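You operate a simulated robot arm through the tools that you are given. There is no shell and no other tool. Be economical: measure what you need, move in short steps, check, and stop when the job is done.

The job below is to be done with a simulated two-armed robot. You get a single attempt, and the scene is never put back.

JOB
Pick up the black-cap brown bottle with one hand, pass it to the other hand and put it on the front of the desk. Set down upright: black-cap brown bottle.

The check looks at the end state, three seconds after you hand in, the way a careful person would. Anything else that was tipped, shoved, dropped, spilled or broken makes it a failure. A push-on lid holds only when it is set on centred and level and pressed home; a screw cap is set on level and turned clockwise until tight.

ROBOT AND FRAMES
Two 7-joint arms with two-finger parallel grippers on one trunk, on a base that drives. Base frame: it is fixed to the floor where the robot stands at the start and does not move with it; the origin is under the middle of the robot, x ahead of it, y to its left, z up. Readings come in m, degrees, newtons and seconds.
The left shoulder is at the start at [0.061, 0.198, 0.879], the right one opposite. With the tool pointing down near the work surface each hand reaches from about 0.26 to 0.7 m from the robot's upright axis, wherever it stands, measured 20 degrees to its own side. Places, roughly: black-cap brown bottle (6x6x14 cm) [0.8, 0.2, 0.9]; front of the desk [-1.4, -1.5, 0.8]. Payload 1.57 kg a hand.
The TCP of each hand is the grasp point between the finger pads, 0.03 m short of the fingertips. In the tool frame z runs along the fingers and y along their closing line. The gripper opens to 0.11 m. The fingers are 0.024 m wide and 0.012 m thick; the gripper's body (0.048 by 0.112 m) begins 0.078 m behind the TCP.
Orientation is that of the tool frame in the base frame, as a unit quaternion [x, y, z, w]. With the fingers straight down and closing along the base's y, the tool's x points along the base's -x, its y along +y and its z along -z.

CONTROLS
- The arms move only by the tool move_arm. It takes "left_steps", "right_steps" or both (then of equal length, played together; a hand with none holds still); each is a list of rows, each a list of 7 numbers: the shift along the tool's x, y, z in m, then the turn, a rotation vector about the tool's x, y, z in rad, then the opening, from 0 (shut) to 1 (fully open). In form: [[dx, dy, dz, rx, ry, rz, grip], ...]. A call has 1 to 8 rows; each row is the pose to reach, as a shift and turn from the pose commanded when the call began, along the tool's axes at that moment. A row lasts 0.2 s, in which the tool goes at most 0.05 m and 8.6 degrees; a call with a longer step from one row to the next is refused whole, and so is a gripper value outside its range. A pose out of reach is approached as far as the arm can. The call stops where the force on the tool passes 40 N (or 10 N more than at its start, if that is more) or the arm is blocked; 0.2 s more then pass. Each finger travels about 0.072 m/s and halts on what it meets, pressing with about 43 N; the grip force reading is that of the motor and also rises with nothing between the fingers. The clock runs only during rows and for 0.2 s after the last one: add rows that repeat a pose to give the fingers time. It gives the time, the measured TCP pose, the force on the tool (base axes), the opening and the grip force at its end, in the units of the frame above (readings bear some noise), with the torque about the TCP (base axes, N m) and any sound that the robot's microphone picked up, and new pictures: "views" is both (left out), scene, wrist or none (wrist: the cameras of the hands that moved).
- Cameras (640 x 400 px; columns grow to the right, rows downward): "scene" is now at [0.1018, 0.0338, 1.4638]; the picture's right is [0.42, -0.91, 0.00], its down [-0.69, -0.32, -0.65] and it looks along [0.59, 0.28, -0.76] (base axes); focal length 285 px, centre (320, 200). "left" rides on the left gripper at [0.07, -0.016, -0.141] in its tool frame; the picture's right is [0.23, 0.97, 0.00], its down [-0.86, 0.20, -0.48] and it looks along [-0.47, 0.11, 0.88] (tool axes); focal length 222 px, centre (320, 200). "right" rides on the right gripper at [0.07, 0.016, -0.141] in its tool frame; the picture's right is [-0.23, 0.97, 0.00], its down [-0.85, -0.20, -0.48] and it looks along [-0.47, -0.11, 0.88] (tool axes); focal length 222 px, centre (320, 200). There is no depth. A picture from a camera that has moved, and an enlarged one, comes with that camera's place and axes in the base frame and with its lens.
- move_column(by): slides the trunk up (or, below 0, down) by that many m; the arms and the scene camera ride with it, the base frame stays. It gives what a move gives, with no picture.
- base_move(legs): drives the robot by 1 to 6 legs, each [ahead, left, turn to the left] in m, m and degrees, along the robot's own axes; the way and the turn of a leg run together, so that a leg with both is an arc; at most 1.5 m and 180 degrees a leg. The arms and the cameras ride along, it lands a little off, and it stops where it bumps. It gives what a move gives, and a new picture of the scene camera.
- head_to(pan, tilt): turns the head with the scene camera to pan (to the left, within 86 degrees either way) and tilt (down, from -29 to 69), counted from straight ahead of the robot. It gives what a move gives, and a new picture of the scene camera.
- close_up(camera, box): a new picture of the part [left, top, right, bottom] of that camera's present view, enlarged. The clock stands still meanwhile.
- hand_in(): hands the job in; it is judged then, once.

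Go step by step. Nothing tells you exact positions but the pictures and the camera data: compare them with the known pose of the tool, close in by small moves and look again before you grip or let go. The budget is 120 turns and 260 pictures, counting those below and the enlarged ones. Unless the task says otherwise, let go and move clear before handing in, and close with one line.

The tools are called as name(argument=value, ...) on one line, values as JSON. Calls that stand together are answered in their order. move_arm: Moves the arms, as the interface text tells. Its arguments: {"type":"object","properties":{"left_steps":{"type":"array","items":{"type":"array","items":{"type":"number"}}},"right_steps":{"type":"array","items":{"type":"array","items":{"type":"number"}}},"views":{"type":"string","enum":["both","scene","wrist","none"]}},"required":[]} The other tools are called the same way: move_column (by) slides the trunk up or down; base_move (legs) drives the base; head_to (pan, tilt) turns the head that bears the scene camera; close_up (camera, box) takes an enlarged picture of a part of a camera's view; hand_in () hands the job in.

At the start:

```text
time_s: 0.0
left_tool_pos: [0.4222, 0.4, 1.0852]
left_tool_rot: [0.001, 1.0, 0.0, -0.001]
left_ft_force: [-0.1, -0.1, -0.1]
left_moment: [0.0, -0.02, 0.03]
left_width: 0.1102
left_finger_force: 0.0
right_tool_pos: [0.377, -0.0501, 1.0735]
right_tool_rot: [0.0, 1.0, 0.0, -0.001]
right_ft_force: [0.3, -0.4, 0.8]
right_moment: [0.01, -0.03, -0.02]
right_width: 0.1099
right_finger_force: 0.1
trunk travel left (down, up): [-0.475, 0.515]
robot x, y, heading: [0.0002, -0.003, 0.2]
head pan, tilt: [24.9, 49.0]
```

scene: 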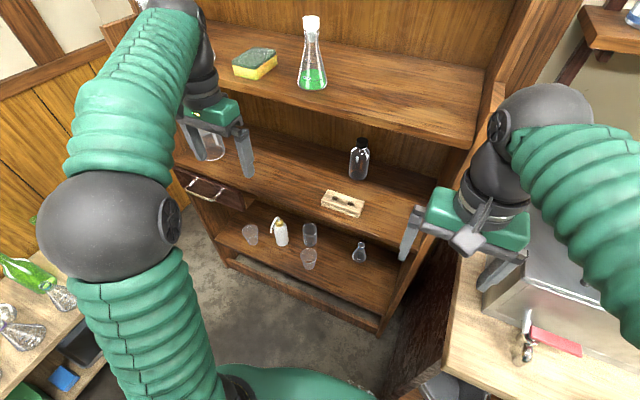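
right: 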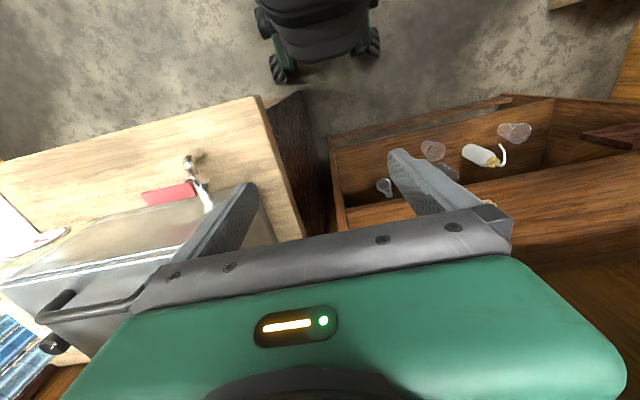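
left: 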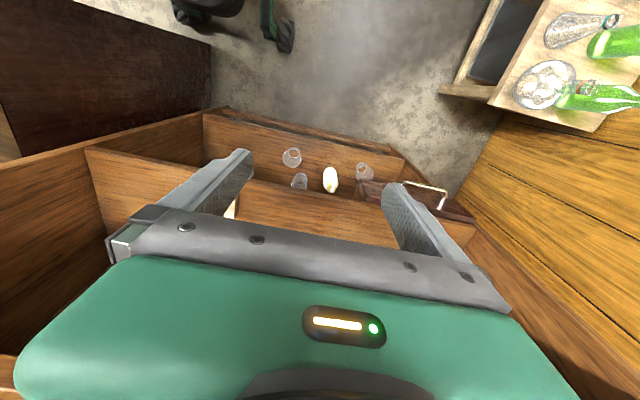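

I see a shelf unit ahead; the dark bottle with a black cap stands on the middle shelf at about (360,158). I take an enlarged look at it first.

close_up(camera="scene", box=[260, 80, 460, 240])

head_to(pan=10, tilt=30)

```text
2.50 times, centred on (360, 160) of scene
camera zoom: at [0.1018, 0.0338, 1.4638], right [0.42, -0.91, 0.0], down [-0.69, -0.32, -0.65], along [0.59, 0.28, -0.76], focal length 712 px, centre (220, 300)
```

zoom: 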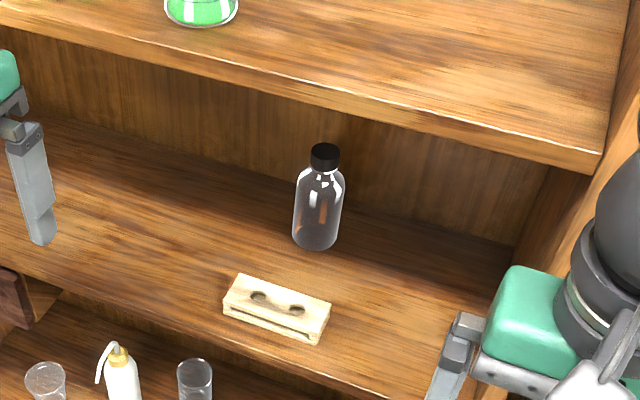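

```text
time_s: 0.8
left_tool_pos: [0.4231, 0.3999, 1.0856]
left_tool_rot: [0.001, 1.0, 0.001, -0.001]
left_ft_force: [-0.6, -0.2, 0.1]
left_moment: [0.02, 0.01, -0.03]
left_width: 0.11
left_finger_force: 0.1
right_tool_pos: [0.3766, -0.0494, 1.0734]
right_tool_rot: [0.0, 1.0, -0.001, 0.0]
right_ft_force: [-0.2, -0.3, -0.7]
right_moment: [0.0, 0.01, 0.03]
right_width: 0.1101
right_finger_force: 0.0
trunk travel left (down, up): [-0.475, 0.515]
robot x, y, heading: [0.0012, 0.0027, 0.2]
head pan, tilt: [10.0, 30.0]
camera scene: at [0.1201, 0.0168, 1.4919], right [0.17, -0.98, 0.0], down [-0.49, -0.09, -0.86], along [0.85, 0.15, -0.5], focal length 285 px, centre (320, 200)
```

scene: 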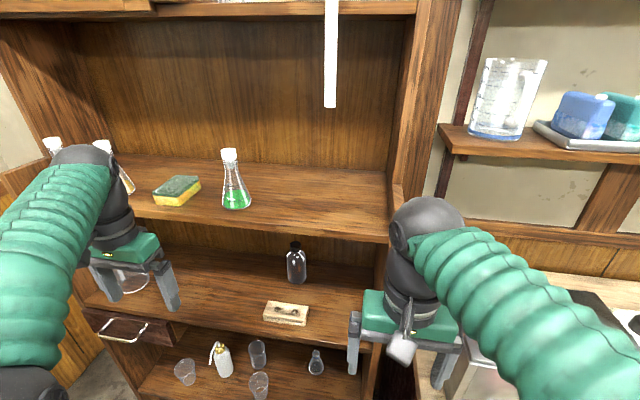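

The bottle looks to stand at about (0.80, 0.21), base z about 0.79 and top 0.93, with an upper shelf edge near x 0.59, z 1.14 and a small wooden block in front. I'll pitch the left hand to point 40° below horizontal and stage it in front.

move_arm(left_steps=[[-0.022, -0.0235, 0.012, 0, -0.109, 0, 1], [-0.0445, -0.047, 0.024, 0, -0.218, 0, 1], [-0.067, -0.0705, 0.036, 0, -0.327, 0, 1], [-0.089, -0.094, 0.048, 0, -0.436, 0, 1], [-0.111, -0.1175, 0.06, 0, -0.545, 0, 1], [-0.1335, -0.141, 0.072, 0, -0.654, 0, 1], [-0.156, -0.1645, 0.084, 0, -0.763, 0, 1], [-0.178, -0.188, 0.095, 0, -0.873, 0, 1]])

```text
time_s: 2.6
left_tool_pos: [0.6008, 0.2103, 0.9916]
left_tool_rot: [0.001, 0.906, 0.0, 0.424]
left_ft_force: [1.0, 0.4, -0.3]
left_moment: [-0.01, -0.01, 0.02]
left_width: 0.11
left_finger_force: 0.0
right_tool_pos: [0.3782, -0.0503, 1.0724]
right_tool_rot: [0.0, 1.0, 0.0, -0.001]
right_ft_force: [-0.2, -0.4, 0.1]
right_moment: [0.01, 0.04, 0.04]
right_width: 0.1102
right_finger_force: 0.0
trunk travel left (down, up): [-0.475, 0.515]
robot x, y, heading: [0.0043, 0.0026, 0.1]
head pan, tilt: [10.0, 30.0]
camera scene: at [0.1214, 0.0153, 1.4919], right [0.17, -0.98, 0.0], down [-0.49, -0.09, -0.86], along [0.85, 0.15, -0.5], focal length 285 px, centre (320, 200)
camera left: at [0.4489, 0.196, 1.0287], right [-0.15, 0.97, -0.17], down [0.18, 0.2, 0.96], along [0.97, 0.11, -0.21], focal length 222 px, centre (320, 200)
```

scene: 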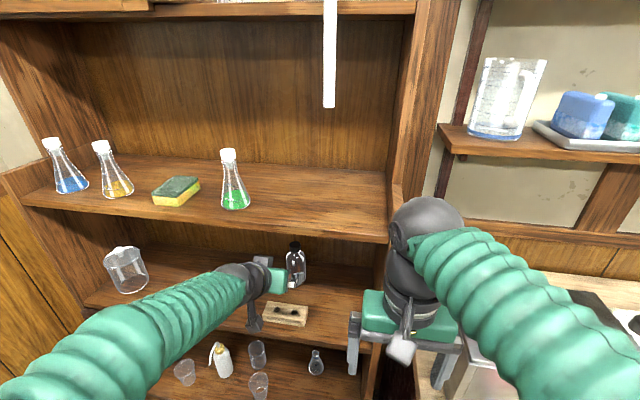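
left: 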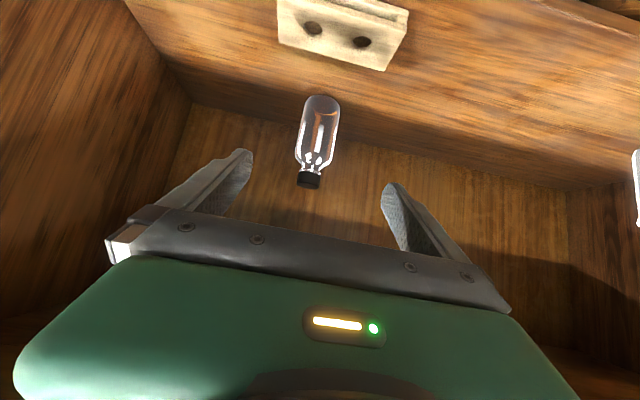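

The bottle is centred between the fingers, and all views agree on (0.80, 0.21). I advance along the tool axis most of the way.

move_arm(left_steps=[[-0.001, 0, 0.03, 0, 0, 0, 1], [-0.002, 0, 0.06, 0, 0, 0, 1], [-0.004, 0, 0.09, 0, 0, 0, 1], [-0.005, 0, 0.12, 0, 0, 0, 1], [-0.006, 0, 0.15, 0, 0, 0, 1], [-0.007, 0, 0.17, 0, 0, 0, 1]])

```text
time_s: 4.0
left_tool_pos: [0.7357, 0.212, 0.8867]
left_tool_rot: [0.001, 0.906, 0.0, 0.423]
left_ft_force: [-0.6, 0.2, 0.2]
left_moment: [-0.02, -0.01, 0.01]
left_width: 0.1101
left_finger_force: 0.0
right_tool_pos: [0.3778, -0.0507, 1.0726]
right_tool_rot: [0.0, 1.0, 0.0, -0.001]
right_ft_force: [-0.8, 0.1, -0.6]
right_moment: [0.0, -0.01, -0.03]
right_width: 0.1098
right_finger_force: 0.0
trunk travel left (down, up): [-0.475, 0.515]
robot x, y, heading: [0.0033, -0.0004, -0.2]
head pan, tilt: [10.0, 30.0]
camera scene: at [0.122, 0.016, 1.4918], right [0.17, -0.98, 0.0], down [-0.49, -0.09, -0.86], along [0.85, 0.15, -0.5], focal length 285 px, centre (320, 200)
camera left: at [0.5836, 0.1966, 0.925], right [-0.14, 0.97, -0.17], down [0.18, 0.2, 0.96], along [0.97, 0.11, -0.21], focal length 222 px, centre (320, 200)
```

scene: 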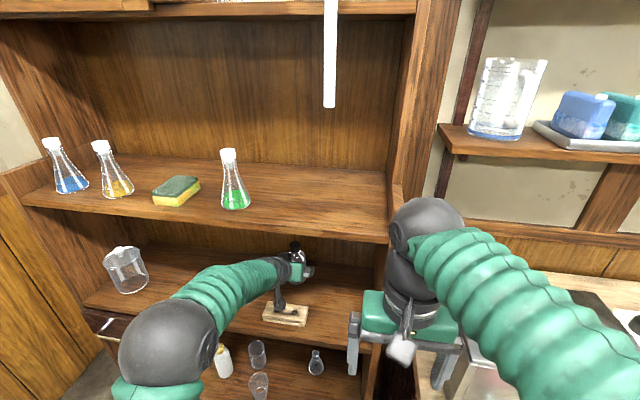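
left: 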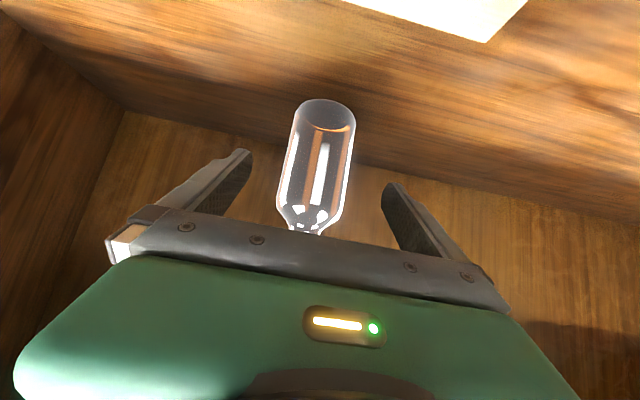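

Still centred; the base near edge measures x≈0.768, so the axis is at 0.80. I go on the last 8 cm and close.

move_arm(left_steps=[[0, 0, 0.02, 0, 0, 0, 1], [-0.001, 0, 0.04, 0, 0, 0, 1], [-0.001, 0, 0.06, 0, 0, 0, 1], [-0.002, 0, 0.08, 0, 0, 0, 1], [-0.002, 0, 0.08, 0, 0, 0, 1]])

```text
time_s: 5.2
left_tool_pos: [0.7979, 0.2122, 0.8387]
left_tool_rot: [0.001, 0.906, 0.0, 0.424]
left_ft_force: [-0.8, -0.1, -1.0]
left_moment: [0.01, 0.0, 0.01]
left_width: 0.1101
left_finger_force: 0.1
right_tool_pos: [0.3762, -0.0504, 1.0733]
right_tool_rot: [0.0, 1.0, 0.0, 0.0]
right_ft_force: [-1.2, 0.6, -0.4]
right_moment: [-0.04, 0.01, -0.03]
right_width: 0.1101
right_finger_force: 0.1
trunk travel left (down, up): [-0.475, 0.515]
robot x, y, heading: [0.0016, -0.0052, 0.2]
head pan, tilt: [10.0, 30.0]
camera scene: at [0.1207, 0.016, 1.4919], right [0.17, -0.98, 0.0], down [-0.49, -0.09, -0.87], along [0.85, 0.15, -0.5], focal length 285 px, centre (320, 200)
camera left: at [0.645, 0.1971, 0.876], right [-0.14, 0.97, -0.17], down [0.18, 0.2, 0.96], along [0.97, 0.11, -0.21], focal length 222 px, centre (320, 200)
```

scene: 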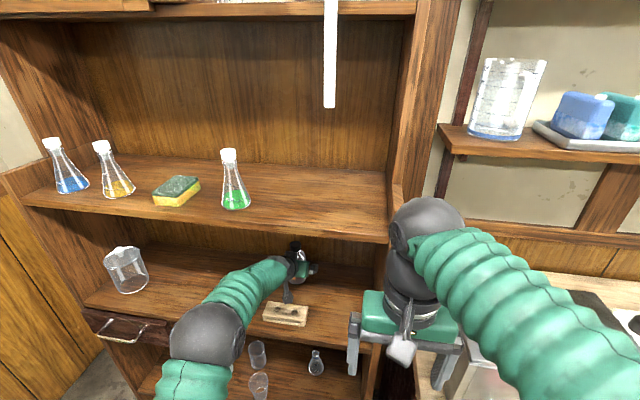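
left: 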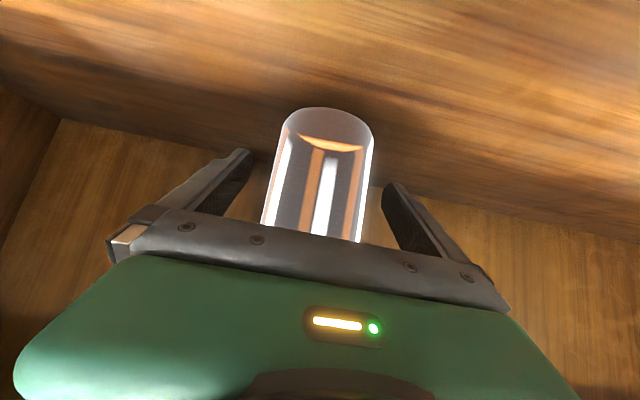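

The bottle is between the pads; no contact so far. I close the left gripper.

move_arm(left_steps=[[0, 0, 0, 0, 0, 0, 0.6], [0, 0, 0, 0, 0, 0, 0.4], [0, 0, 0, 0, 0, 0, 0.2], [0, 0, 0, 0, 0, 0, 0.2], [0, 0, 0, 0, 0, 0, 0.2]], views="wrist")

```text
time_s: 6.4
left_tool_pos: [0.7986, 0.2113, 0.839]
left_tool_rot: [0.0, 0.906, 0.0, 0.423]
left_ft_force: [0.1, -0.9, 0.6]
left_moment: [0.02, -0.01, -0.02]
left_width: 0.0584
left_finger_force: 43.1
right_tool_pos: [0.3771, -0.0501, 1.0728]
right_tool_rot: [0.0, 1.0, 0.0, 0.001]
right_ft_force: [0.1, 0.2, 0.6]
right_moment: [-0.02, 0.02, 0.02]
right_width: 0.1101
right_finger_force: 0.1
trunk travel left (down, up): [-0.475, 0.515]
robot x, y, heading: [0.0001, 0.0012, -0.1]
head pan, tilt: [10.0, 30.0]
camera left: at [0.6453, 0.1969, 0.8758], right [-0.15, 0.97, -0.17], down [0.18, 0.2, 0.96], along [0.97, 0.11, -0.21], focal length 222 px, centre (320, 200)
```

left: 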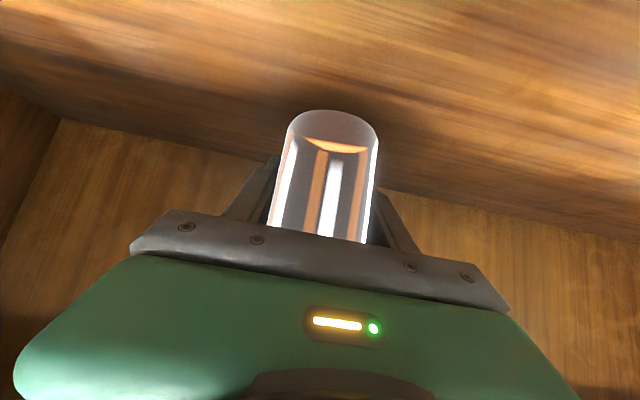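

Gripped at 5.8 cm width. I lift clear of the block and back out of the shelf.

move_arm(left_steps=[[-0.0153, 0, -0.0129, 0, 0, 0, 0.2], [-0.0037, 0, -0.0423, 0, 0, 0, 0.2], [0.0003, 0, -0.0782, 0, 0, 0, 0.2], [0.0075, 0, -0.1178, 0, 0, 0, 0.2], [0.0147, 0, -0.1575, 0, 0, 0, 0.2], [0.0359, 0, -0.1984, 0, 0, 0, 0.2], [0.0649, 0, -0.2328, 0, 0, 0, 0.2], [0.0938, 0, -0.2673, 0, 0, 0, 0.2]])

```text
time_s: 8.2
left_tool_pos: [0.5315, 0.2122, 0.9371]
left_tool_rot: [0.0, 0.906, 0.0, 0.424]
left_ft_force: [0.4, 0.6, -0.7]
left_moment: [0.0, -0.01, 0.01]
left_width: 0.0582
left_finger_force: 43.2
right_tool_pos: [0.3755, -0.0497, 1.0729]
right_tool_rot: [0.0, 1.0, 0.0, 0.001]
right_ft_force: [-0.3, 0.0, 0.4]
right_moment: [0.0, -0.01, 0.0]
right_width: 0.1104
right_finger_force: 0.1
trunk travel left (down, up): [-0.475, 0.515]
robot x, y, heading: [0.0012, 0.0033, -0.2]
head pan, tilt: [10.0, 30.0]
camera scene: at [0.1177, 0.0157, 1.4922], right [0.17, -0.98, 0.0], down [-0.49, -0.09, -0.87], along [0.85, 0.15, -0.5], focal length 285 px, centre (320, 200)
camera left: at [0.3794, 0.1966, 0.9753], right [-0.14, 0.97, -0.17], down [0.18, 0.2, 0.96], along [0.97, 0.11, -0.2], focal length 222 px, centre (320, 200)
```

scene: 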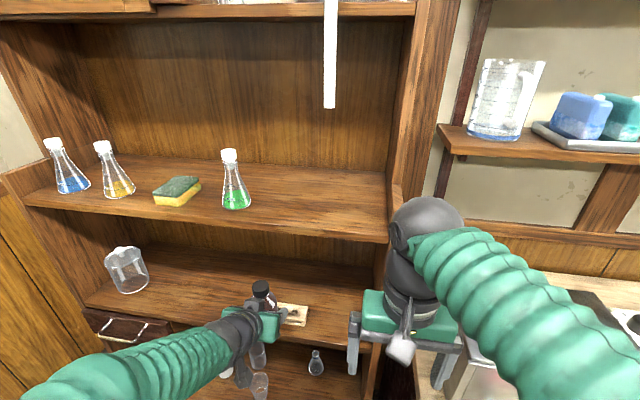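
left: 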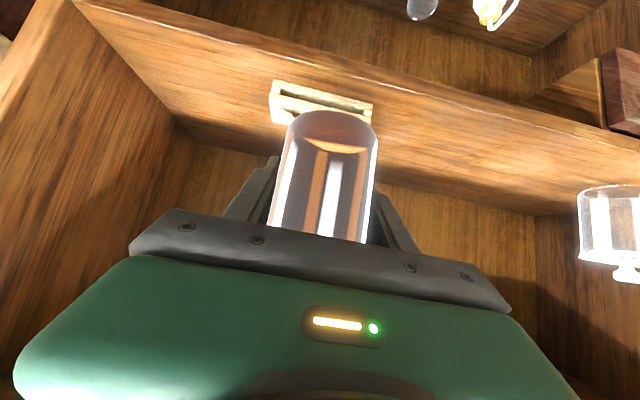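

The bottle is out of the shelf and held upright. I back off 0.3 m to have room for the handover.

base_move(legs=[[-0.3, 0, 0]])

head_to(pan=20, tilt=50)

```text
time_s: 10.3
left_tool_pos: [0.2308, 0.2125, 0.9374]
left_tool_rot: [0.0, 0.906, 0.0, 0.423]
left_ft_force: [0.0, 0.4, -1.8]
left_moment: [-0.01, 0.02, 0.01]
left_width: 0.0584
left_finger_force: 43.0
right_tool_pos: [0.074, -0.0512, 1.0734]
right_tool_rot: [0.001, 1.0, 0.0, 0.0]
right_ft_force: [-0.4, -0.2, 0.1]
right_moment: [-0.02, -0.04, -0.02]
right_width: 0.1094
right_finger_force: 0.1
trunk travel left (down, up): [-0.475, 0.515]
robot x, y, heading: [-0.3036, 0.0007, 0.2]
head pan, tilt: [10.0, 30.0]
camera scene: at [-0.1824, 0.0162, 1.4919], right [0.17, -0.98, 0.0], down [-0.49, -0.09, -0.87], along [0.85, 0.15, -0.5], focal length 285 px, centre (320, 200)
```

scene: 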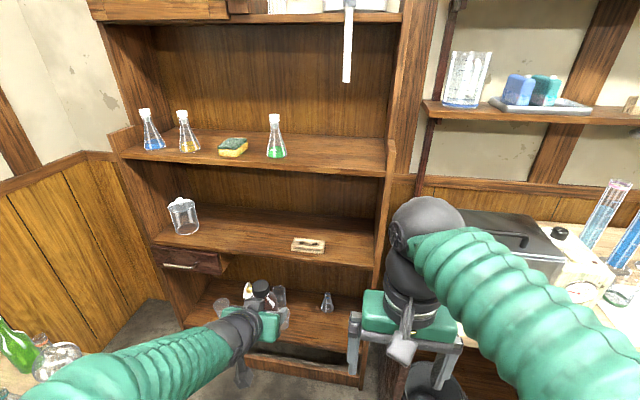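

```text
time_s: 11.1
left_tool_pos: [0.2303, 0.2117, 0.9373]
left_tool_rot: [0.0, 0.906, 0.0, 0.424]
left_ft_force: [0.3, -0.6, -1.6]
left_moment: [0.02, -0.05, -0.02]
left_width: 0.0585
left_finger_force: 43.3
right_tool_pos: [0.0738, -0.0497, 1.0726]
right_tool_rot: [0.0, 1.0, 0.0, 0.0]
right_ft_force: [-0.9, 0.0, -0.2]
right_moment: [0.06, -0.01, 0.02]
right_width: 0.1103
right_finger_force: 0.0
trunk travel left (down, up): [-0.475, 0.515]
robot x, y, heading: [-0.3051, 0.0012, 0.0]
head pan, tilt: [20.0, 50.0]
camera scene: at [-0.1991, 0.0266, 1.4625], right [0.34, -0.94, 0.0], down [-0.72, -0.26, -0.64], along [0.6, 0.22, -0.77], focal length 285 px, centre (320, 200)
```

scene: 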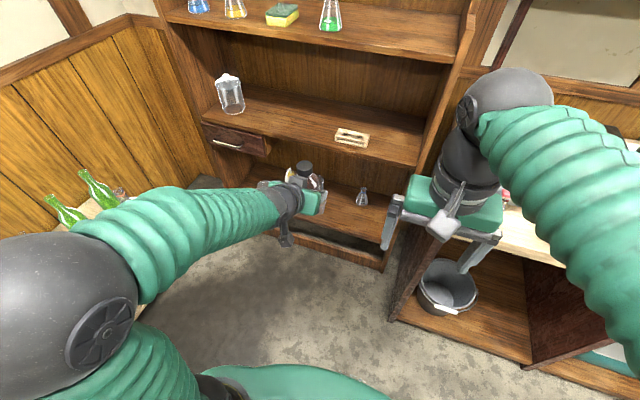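

I bring the bottle to the middle and lower it a bit, while raising the right hand out to the side.

move_arm(left_steps=[[0.0, 0, 0, 0, 0, 0, 0.2], [0.0, 0, 0, 0, 0, 0, 0.2], [0.017, -0.026, 0.0063, 0, 0, 0, 0.2], [0.034, -0.052, 0.0127, 0, 0, 0, 0.2], [0.051, -0.078, 0.019, 0, 0, 0, 0.2], [0.0675, -0.104, 0.0254, 0, 0, 0, 0.2], [0.0844, -0.13, 0.0317, 0, 0, 0, 0.2], [0.0844, -0.13, 0.0317, 0, 0, 0, 0.2]], right_steps=[[-0.02, -0.02, -0.026, 0, 0, 0, 1], [-0.04, -0.04, -0.052, 0, 0, 0, 1], [-0.06, -0.06, -0.078, 0, 0, 0, 1], [-0.08, -0.08, -0.104, 0, 0, 0, 1], [-0.1, -0.1, -0.13, 0, 0, 0, 1], [-0.12, -0.1, -0.13, 0, 0, 0, 1], [-0.12, -0.1, -0.13, 0, 0, 0, 1], [-0.12, -0.1, -0.13, 0, 0, 0, 1]])

```text
time_s: 12.9
left_tool_pos: [0.2009, 0.0806, 0.8523]
left_tool_rot: [-0.001, 0.906, 0.002, 0.423]
left_ft_force: [-0.1, 0.5, -1.3]
left_moment: [0.0, -0.02, 0.02]
left_width: 0.0583
left_finger_force: 42.8
right_tool_pos: [0.1666, -0.1553, 1.1763]
right_tool_rot: [0.0, 1.0, 0.001, 0.002]
right_ft_force: [-0.1, -0.1, -0.5]
right_moment: [-0.01, -0.04, -0.03]
right_width: 0.11
right_finger_force: 0.0
right hand out of reach, approached as far as the arm can: row 5, 6, 7, 8
trunk travel left (down, up): [-0.475, 0.515]
robot x, y, heading: [-0.3003, 0.0012, -0.3]
head pan, tilt: [20.0, 50.0]
camera scene: at [-0.1989, 0.0247, 1.4625], right [0.34, -0.94, 0.0], down [-0.72, -0.26, -0.64], along [0.6, 0.22, -0.77], focal length 285 px, centre (320, 200)
camera right: at [0.0975, -0.1396, 1.318], right [0.23, 0.97, 0.0], down [0.85, -0.2, 0.48], along [0.47, -0.11, -0.88], focal length 222 px, centre (320, 200)
camera left: at [0.0484, 0.0656, 0.8898], right [-0.15, 0.97, -0.17], down [0.18, 0.2, 0.96], along [0.97, 0.11, -0.21], focal length 222 px, centre (320, 200)
```

scene: 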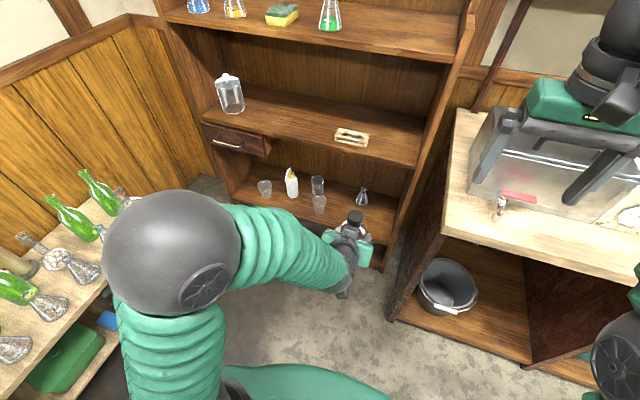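
right: 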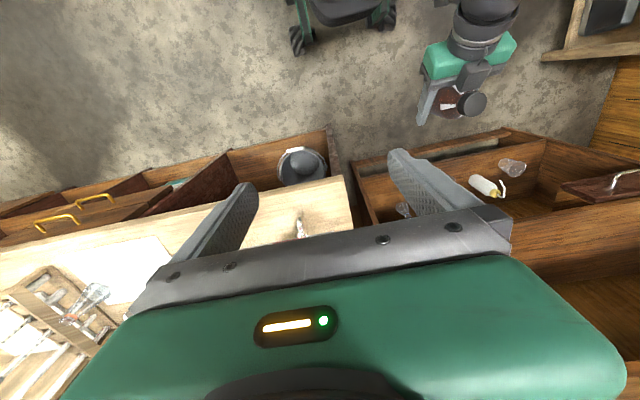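
left: 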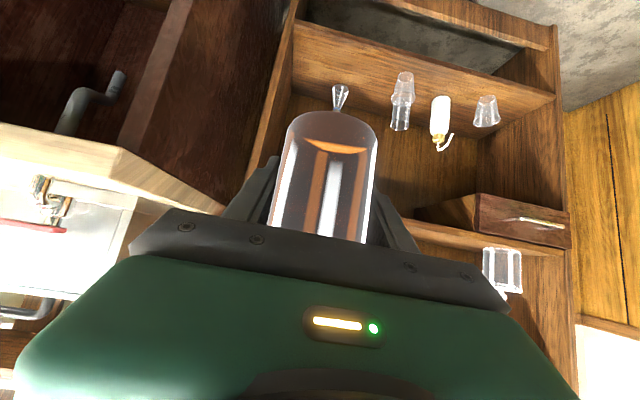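

The cap measures about (0.186, 0.081) at z≈0.94 in two views. I bring the right hand over it, staying above.

move_arm(right_steps=[[0, 0.035, 0.02, 0, 0, 0, 1], [0, 0.07, 0.04, 0, 0, 0, 1], [0, 0.105, 0.06, 0, 0, 0, 1], [0, 0.14, 0.08, 0, 0, 0, 1], [0, 0.175, 0.1, 0, 0, 0, 1], [0, 0.205, 0.12, 0, 0, 0, 1], [0, 0.23, 0.13, 0, 0, 0, 1], [0, 0.23, 0.13, 0, 0, 0, 1]])

```text
time_s: 14.7
left_tool_pos: [0.2007, 0.0812, 0.8528]
left_tool_rot: [0.0, 0.906, 0.0, 0.423]
left_ft_force: [-0.8, -0.5, -1.5]
left_moment: [0.01, -0.04, -0.01]
left_width: 0.0584
left_finger_force: 43.3
right_tool_pos: [0.1666, 0.0754, 1.0475]
right_tool_rot: [0.001, 1.0, 0.0, 0.0]
right_ft_force: [0.5, 0.0, 0.2]
right_moment: [0.01, 0.0, -0.01]
right_width: 0.1101
right_finger_force: 0.0
trunk travel left (down, up): [-0.475, 0.515]
robot x, y, heading: [-0.3026, -0.002, 0.1]
head pan, tilt: [20.0, 50.0]
camera scene: at [-0.1988, 0.0266, 1.4627], right [0.34, -0.94, 0.0], down [-0.72, -0.26, -0.64], along [0.6, 0.22, -0.77], focal length 285 px, centre (320, 200)
camera right: at [0.0978, 0.0927, 1.1884], right [0.23, 0.97, 0.0], down [0.85, -0.2, 0.48], along [0.47, -0.11, -0.88], focal length 222 px, centre (320, 200)
```

scene: 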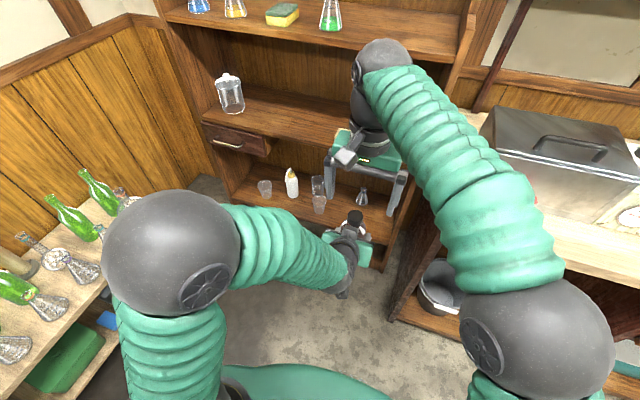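
right: 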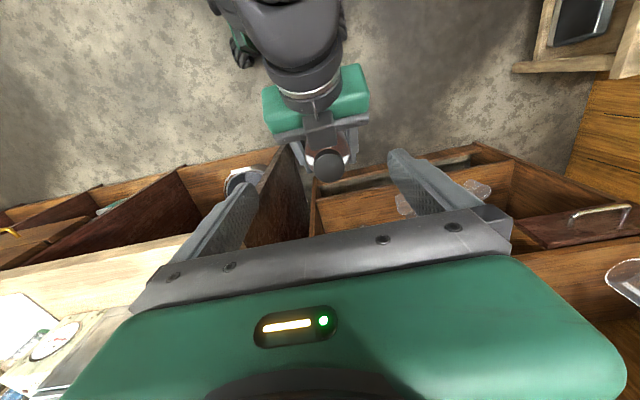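

close_up(camera="right", box=[260, 100, 400, 200])

close_up(camera="scene", box=[290, 130, 430, 300])

```text
4.00 times, centred on (330, 150) of right
camera zoom: at [0.0978, 0.0927, 1.1884], right [0.23, 0.97, 0.0], down [0.85, -0.2, 0.48], along [0.47, -0.11, -0.88], focal length 888 px, centre (280, 400)
```

zoom: 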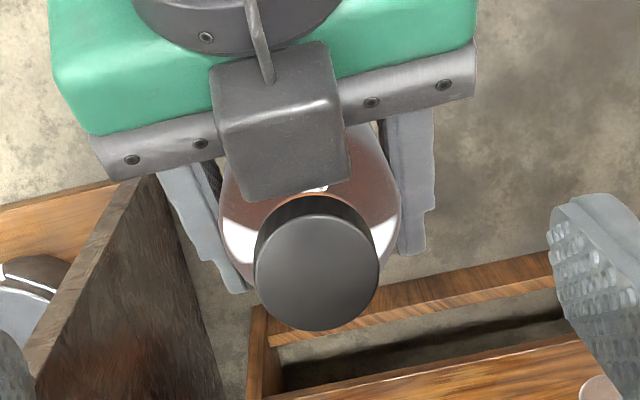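

```text
2.35 times, centred on (360, 215) of scene
camera zoom: at [-0.1988, 0.0266, 1.4627], right [0.34, -0.94, 0.0], down [-0.72, -0.26, -0.64], along [0.6, 0.22, -0.77], focal length 670 px, centre (226, 165)
```

zoom: 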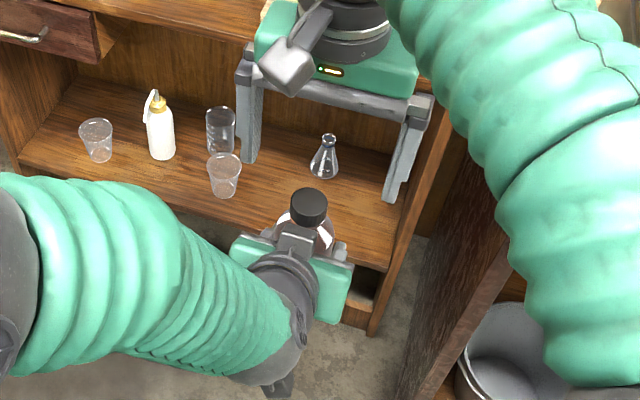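

The cap top is at (0.189, 0.083, 0.943), about 3.6 cm wide. The left fingers and hand take up the body, so the right hand will take the bottle by its cap from above; I descend to it.

move_arm(right_steps=[[-0.012, 0.004, 0.02, 0, 0, 0, 1], [-0.0235, 0.0076, 0.04, 0, 0, 0, 1], [-0.0235, 0.0076, 0.065, 0, 0, 0, 1], [-0.0235, 0.0076, 0.085, 0, 0, 0, 1], [-0.0235, 0.0076, 0.102, 0, 0, 0, 1], [-0.0235, 0.0076, 0.102, 0, 0, 0, 1]])

close_up(camera="scene", box=[290, 130, 430, 300])

```text
time_s: 16.1
left_tool_pos: [0.201, 0.0821, 0.8525]
left_tool_rot: [0.0, 0.906, -0.001, 0.423]
left_ft_force: [0.3, 0.3, -1.8]
left_moment: [-0.03, -0.03, -0.01]
left_width: 0.0584
left_finger_force: 43.5
right_tool_pos: [0.1903, 0.0833, 0.9445]
right_tool_rot: [-0.001, 1.0, 0.0, 0.0]
right_ft_force: [0.3, 0.5, 0.0]
right_moment: [-0.01, -0.03, -0.02]
right_width: 0.1099
right_finger_force: 0.1
trunk travel left (down, up): [-0.475, 0.515]
robot x, y, heading: [-0.3032, -0.001, 0.2]
head pan, tilt: [20.0, 50.0]
camera scene: at [-0.1986, 0.0268, 1.4624], right [0.34, -0.94, 0.0], down [-0.72, -0.26, -0.64], along [0.6, 0.22, -0.77], focal length 285 px, centre (320, 200)
camera right: at [0.1214, 0.1003, 1.0855], right [0.23, 0.97, 0.0], down [0.86, -0.2, 0.48], along [0.47, -0.11, -0.88], focal length 222 px, centre (320, 200)
```

scene: 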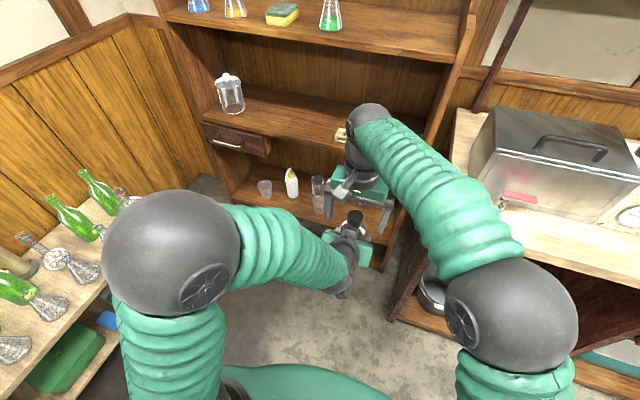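
right: 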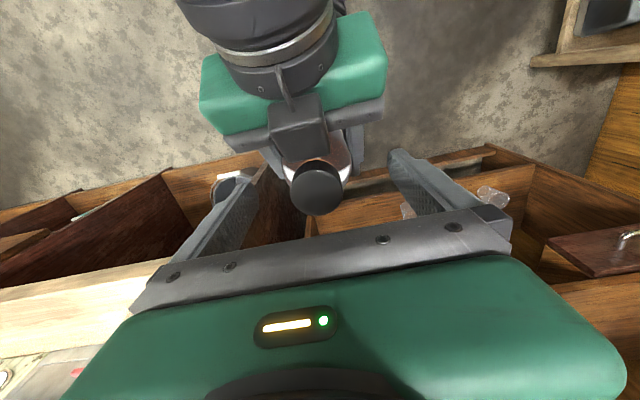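

```text
2.35 times, centred on (360, 215) of scene
camera zoom: at [-0.1986, 0.0268, 1.4624], right [0.34, -0.94, 0.0], down [-0.72, -0.26, -0.64], along [0.6, 0.22, -0.77], focal length 670 px, centre (226, 165)
```

zoom: 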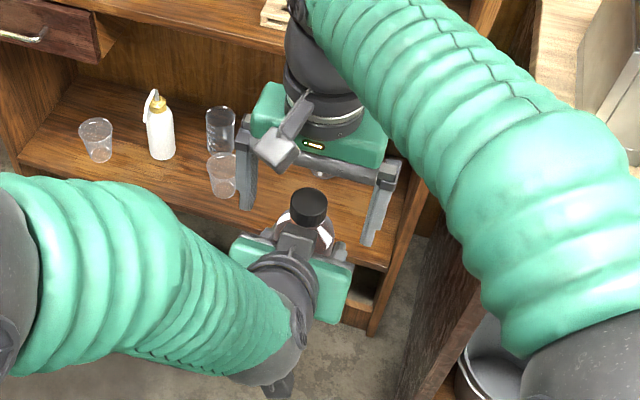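

The cap sits centred between the right fingers. I close the right gripper on it while the left holds.

move_arm(right_steps=[[0, 0, 0, 0, 0, 0, 0.7], [0, 0, 0, 0, 0, 0, 0.4], [0, 0, 0, 0, 0, 0, 0.1], [0, 0, 0, 0, 0, 0, 0.1], [0, 0, 0, 0, 0, 0, 0.1], [0, 0, 0, 0, 0, 0, 0.1]])

close_up(camera="right", box=[220, 120, 420, 245])

```text
time_s: 17.5
left_tool_pos: [0.2008, 0.0836, 0.8509]
left_tool_rot: [0.0, 0.907, 0.0, 0.421]
left_ft_force: [-4.5, 10.1, -31.1]
left_moment: [-0.32, -0.65, 0.03]
left_width: 0.0587
left_finger_force: 43.3
right_tool_pos: [0.1917, 0.0834, 0.9462]
right_tool_rot: [0.001, 1.0, -0.001, 0.002]
right_ft_force: [4.2, -8.9, 29.2]
right_moment: [-0.55, 0.01, -0.1]
right_width: 0.0337
right_finger_force: 40.8
trunk travel left (down, up): [-0.475, 0.515]
robot x, y, heading: [-0.3059, -0.0014, 0.2]
head pan, tilt: [20.0, 50.0]
camera scene: at [-0.1985, 0.0268, 1.4624], right [0.34, -0.94, 0.0], down [-0.72, -0.26, -0.64], along [0.6, 0.22, -0.77], focal length 285 px, centre (320, 200)
camera right: at [0.1223, 0.0996, 1.0865], right [0.23, 0.97, 0.0], down [0.85, -0.2, 0.48], along [0.47, -0.11, -0.88], focal length 222 px, centre (320, 200)
```

scene: 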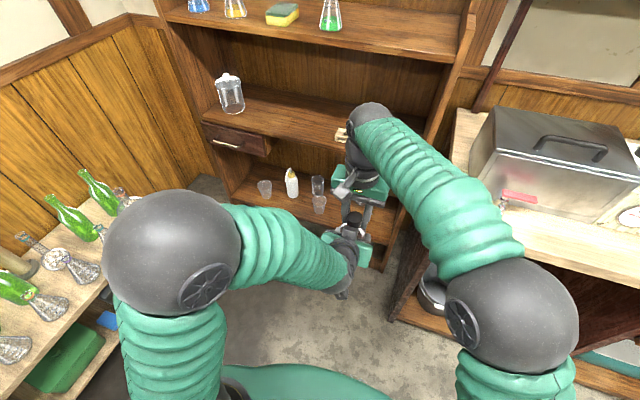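
right: 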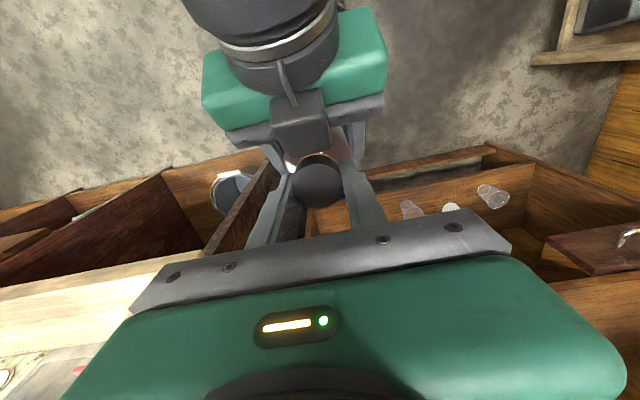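

```text
3.20 times, centred on (320, 182) of right
camera zoom: at [0.1223, 0.0996, 1.0865], right [0.23, 0.97, 0.0], down [0.85, -0.2, 0.48], along [0.47, -0.11, -0.88], focal length 711 px, centre (320, 256)
```

zoom: 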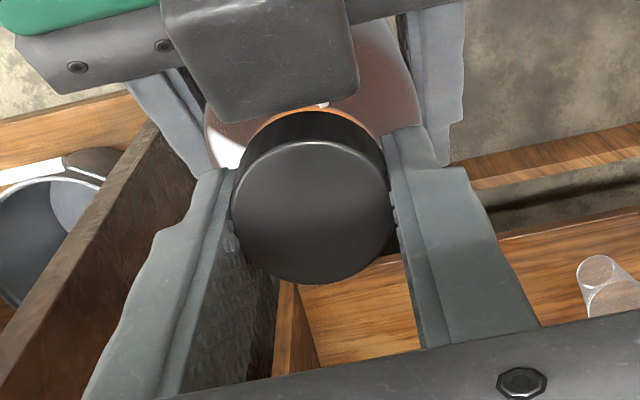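

The grip forced the hands apart by about 30 N: the fingertips wedge on the bottle's shoulder. I reopen, rise 7 mm and grip again.

move_arm(right_steps=[[0, 0, 0, 0, 0, 0, 0.5], [0, 0, 0, 0, 0, 0, 0.5], [0, 0, -0.0075, 0, 0, 0, 0.5], [0, 0, -0.0075, 0, 0, 0, 0.5]])

close_up(camera="right", box=[220, 120, 420, 245])

```text
time_s: 18.5
left_tool_pos: [0.2008, 0.0827, 0.8524]
left_tool_rot: [0.0, 0.906, 0.0, 0.423]
left_ft_force: [-0.5, -1.0, -1.0]
left_moment: [-0.02, -0.04, 0.01]
left_width: 0.0584
left_finger_force: 42.9
right_tool_pos: [0.1903, 0.0843, 0.9518]
right_tool_rot: [0.0, 1.0, 0.0, 0.0]
right_ft_force: [-0.1, 0.0, -0.5]
right_moment: [-0.03, -0.02, -0.01]
right_width: 0.0548
right_finger_force: 0.2
trunk travel left (down, up): [-0.475, 0.515]
robot x, y, heading: [-0.3031, 0.0014, 0.0]
head pan, tilt: [20.0, 50.0]
camera scene: at [-0.1984, 0.0268, 1.4624], right [0.34, -0.94, 0.0], down [-0.72, -0.26, -0.64], along [0.6, 0.22, -0.77], focal length 285 px, centre (320, 200)
camera right: at [0.122, 0.1002, 1.0929], right [0.23, 0.97, 0.0], down [0.86, -0.2, 0.48], along [0.47, -0.11, -0.88], focal length 222 px, centre (320, 200)
```

scene: 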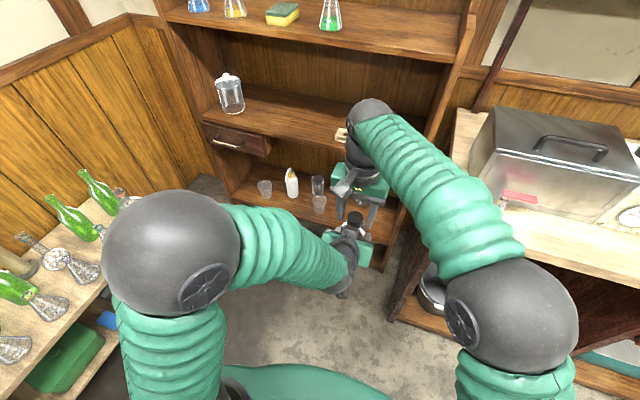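
right: 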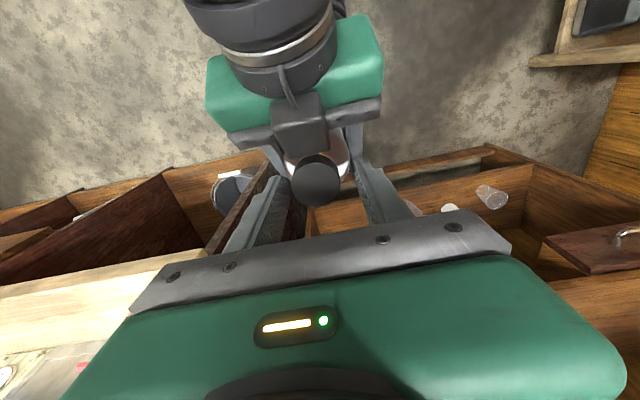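

```text
3.20 times, centred on (320, 182) of right
camera zoom: at [0.122, 0.1002, 1.0929], right [0.23, 0.97, 0.0], down [0.86, -0.2, 0.48], along [0.47, -0.11, -0.88], focal length 711 px, centre (320, 256)
```

zoom: 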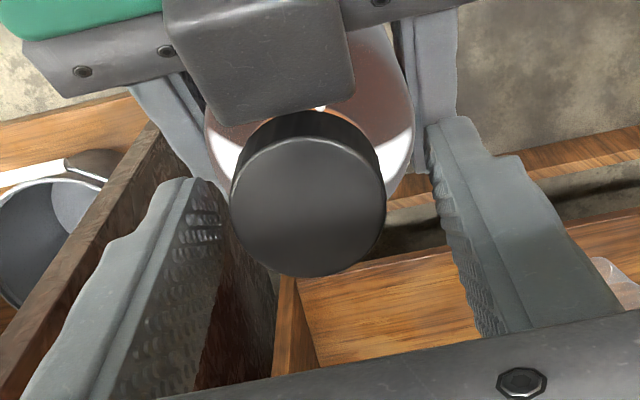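

Forces are back to zero and the cap is still in place. I centre by 1.5 mm and grip the cap again at this height.

move_arm(right_steps=[[0, -0.0015, 0, 0, 0, 0, 0.5], [0, -0.0015, 0, 0, 0, 0, 0.3], [0, -0.0015, 0, 0, 0, 0, 0.1], [0, -0.0015, 0, 0, 0, 0, 0.1], [0, -0.0015, 0, 0, 0, 0, 0.1]], views="wrist")

```text
time_s: 19.7
left_tool_pos: [0.2008, 0.0828, 0.8519]
left_tool_rot: [0.0, 0.906, 0.0, 0.424]
left_ft_force: [0.7, 0.0, -2.2]
left_moment: [0.09, -0.05, 0.0]
left_width: 0.0585
left_finger_force: 43.4
right_tool_pos: [0.1902, 0.0828, 0.952]
right_tool_rot: [0.0, 1.0, 0.0, 0.0]
right_ft_force: [0.1, -0.4, -1.0]
right_moment: [0.02, 0.0, 0.01]
right_width: 0.0328
right_finger_force: 41.1
trunk travel left (down, up): [-0.475, 0.515]
robot x, y, heading: [-0.3045, -0.0034, 0.3]
head pan, tilt: [20.0, 50.0]
camera right: at [0.1218, 0.0986, 1.093], right [0.23, 0.97, 0.0], down [0.86, -0.2, 0.48], along [0.47, -0.11, -0.88], focal length 222 px, centre (320, 200)
```

right: 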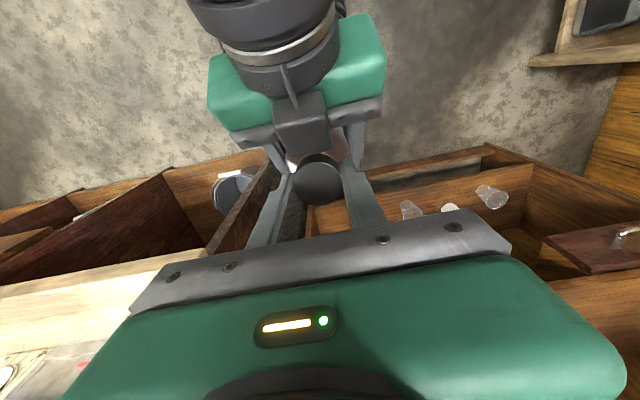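

The right hand holds the cap with no net force. I open the left hand and draw it straight back.

move_arm(left_steps=[[0, 0, 0, 0, 0, 0, 0.5], [0, 0, 0, 0, 0, 0, 0.8], [0, 0, 0, 0, 0, 0, 1], [0, 0, 0, 0, 0, 0, 1], [0.013, 0, -0.02, 0, 0, 0, 1], [0.03, 0, -0.045, 0, 0, 0, 1], [0.045, 0, -0.075, 0, 0, 0, 1], [0.06, 0, -0.105, 0, 0, 0, 1]])

```text
time_s: 21.5
left_tool_pos: [0.1321, 0.0673, 0.8743]
left_tool_rot: [-0.019, 0.912, 0.016, 0.409]
left_ft_force: [0.4, 0.3, 0.0]
left_moment: [0.04, -0.04, -0.01]
left_width: 0.1099
left_finger_force: 0.1
left hand out of reach, approached as far as the arm can: row 6, 7, 8
right_tool_pos: [0.1919, 0.0826, 0.9511]
right_tool_rot: [-0.001, 1.0, -0.001, 0.0]
right_ft_force: [-0.8, -0.1, -1.6]
right_moment: [0.01, -0.03, -0.01]
right_width: 0.0328
right_finger_force: 40.7
trunk travel left (down, up): [-0.475, 0.515]
robot x, y, heading: [-0.3045, 0.0016, -0.0]
head pan, tilt: [20.0, 50.0]
camera scene: at [-0.199, 0.0265, 1.4618], right [0.34, -0.94, 0.0], down [-0.72, -0.26, -0.64], along [0.6, 0.22, -0.77], focal length 285 px, centre (320, 200)
camera left: at [-0.0172, 0.0436, 0.9161], right [-0.2, 0.97, -0.16], down [0.2, 0.2, 0.96], along [0.96, 0.16, -0.23], focal length 222 px, centre (320, 200)
```

scene: 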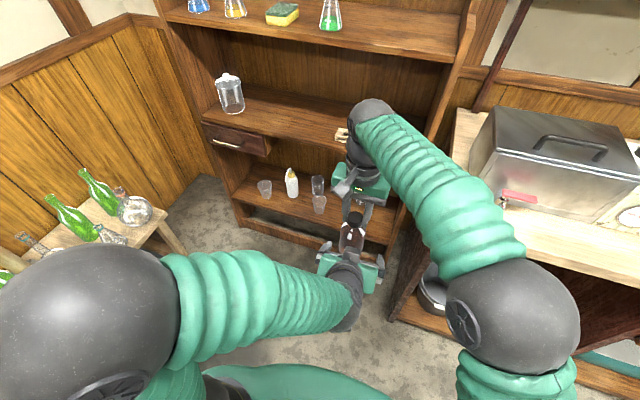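
left: 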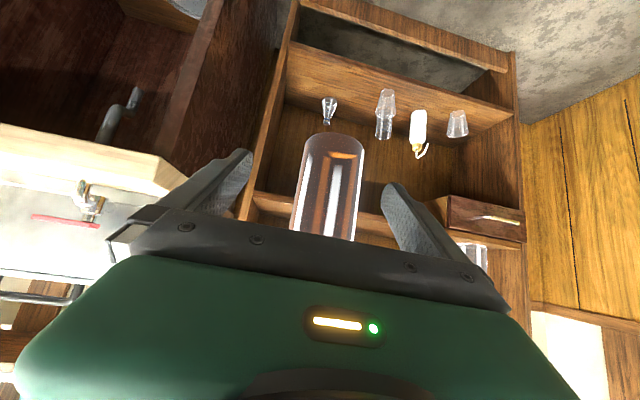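

The bottle hangs safely from the right hand. I move the right hand forward away from the left fingers, then take the left hand out to the side.

move_arm(right_steps=[[-0.03, 0, 0, 0, 0, 0, 0.1], [-0.06, 0, 0, 0, 0, 0, 0.1], [-0.09, 0, 0, 0, 0, 0, 0.1], [-0.1, -0.02, 0, 0, 0, 0, 0.1], [-0.1, -0.05, 0, 0, 0, 0, 0.1], [-0.1, -0.09, 0, 0, 0, 0, 0.1], [-0.1, -0.13, 0, 0, 0, 0, 0.1], [-0.1, -0.17, 0, 0, 0, 0, 0.1]], left_steps=[[0, 0, 0, 0, 0, 0, 1], [0, 0, 0, 0, 0, 0, 1], [0, 0.01, 0, 0, 0, 0, 1], [0, 0.05, 0, 0, 0, 0, 1], [0, 0.09, 0, 0, 0, 0, 1], [0, 0.13, 0, 0, 0, 0, 1], [0, 0.17, 0, 0, 0, 0, 1], [0, 0.2, 0, 0, 0, 0, 1]])

```text
time_s: 23.3
left_tool_pos: [0.1674, 0.2616, 0.904]
left_tool_rot: [-0.001, 0.907, 0.0, 0.422]
left_ft_force: [1.0, 0.2, 0.3]
left_moment: [0.0, -0.02, 0.03]
left_width: 0.11
left_finger_force: 0.1
left hand out of reach, approached as far as the arm can: row 3, 4, 5, 6, 7, 8
right_tool_pos: [0.3247, -0.0812, 0.9658]
right_tool_rot: [0.0, 1.0, 0.001, -0.002]
right_ft_force: [0.5, -0.9, -2.0]
right_moment: [0.0, -0.01, 0.02]
right_width: 0.0329
right_finger_force: 40.9
right hand out of reach, approached as far as the arm can: row 3, 4, 5, 6, 7, 8
trunk travel left (down, up): [-0.475, 0.515]
robot x, y, heading: [-0.3035, -0.0006, -0.0]
head pan, tilt: [20.0, 50.0]
camera scene: at [-0.1976, 0.0259, 1.4623], right [0.34, -0.94, 0.0], down [-0.72, -0.26, -0.64], along [0.6, 0.22, -0.77], focal length 285 px, centre (320, 200)
camera right: at [0.256, -0.0645, 1.1066], right [0.23, 0.97, 0.0], down [0.86, -0.2, 0.48], along [0.46, -0.11, -0.88], focal length 222 px, centre (320, 200)
camera left: at [0.0155, 0.246, 0.9405], right [-0.15, 0.97, -0.17], down [0.18, 0.2, 0.96], along [0.97, 0.11, -0.21], focal length 222 px, centre (320, 200)
```

scene: 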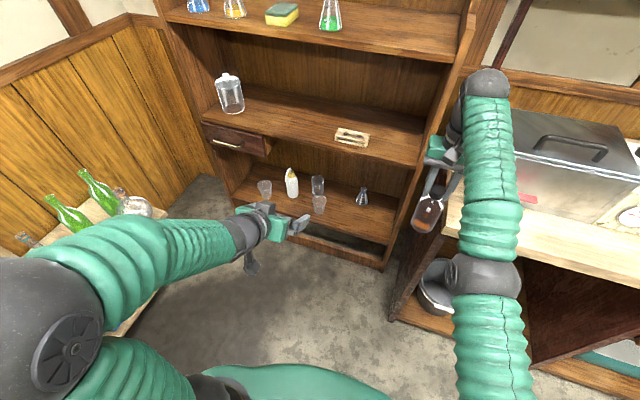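
right: 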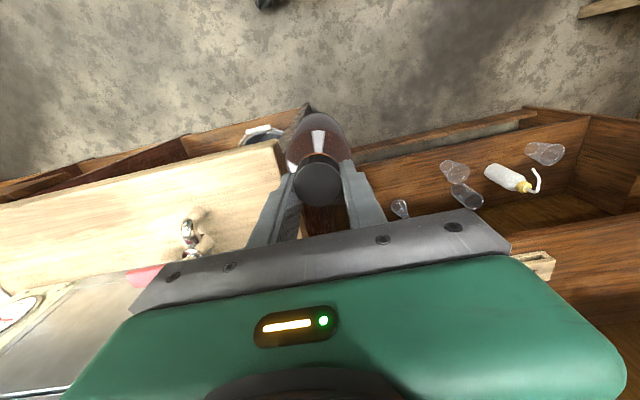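
left: 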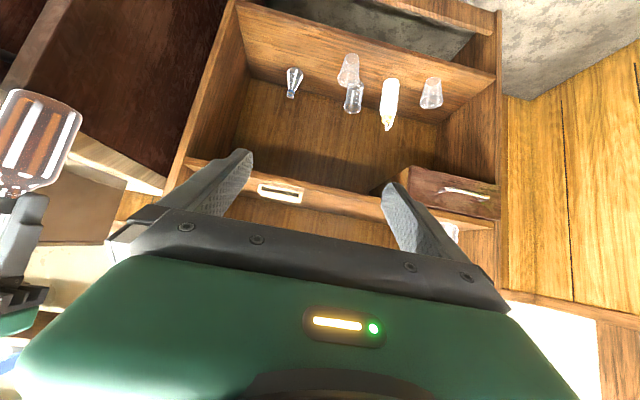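

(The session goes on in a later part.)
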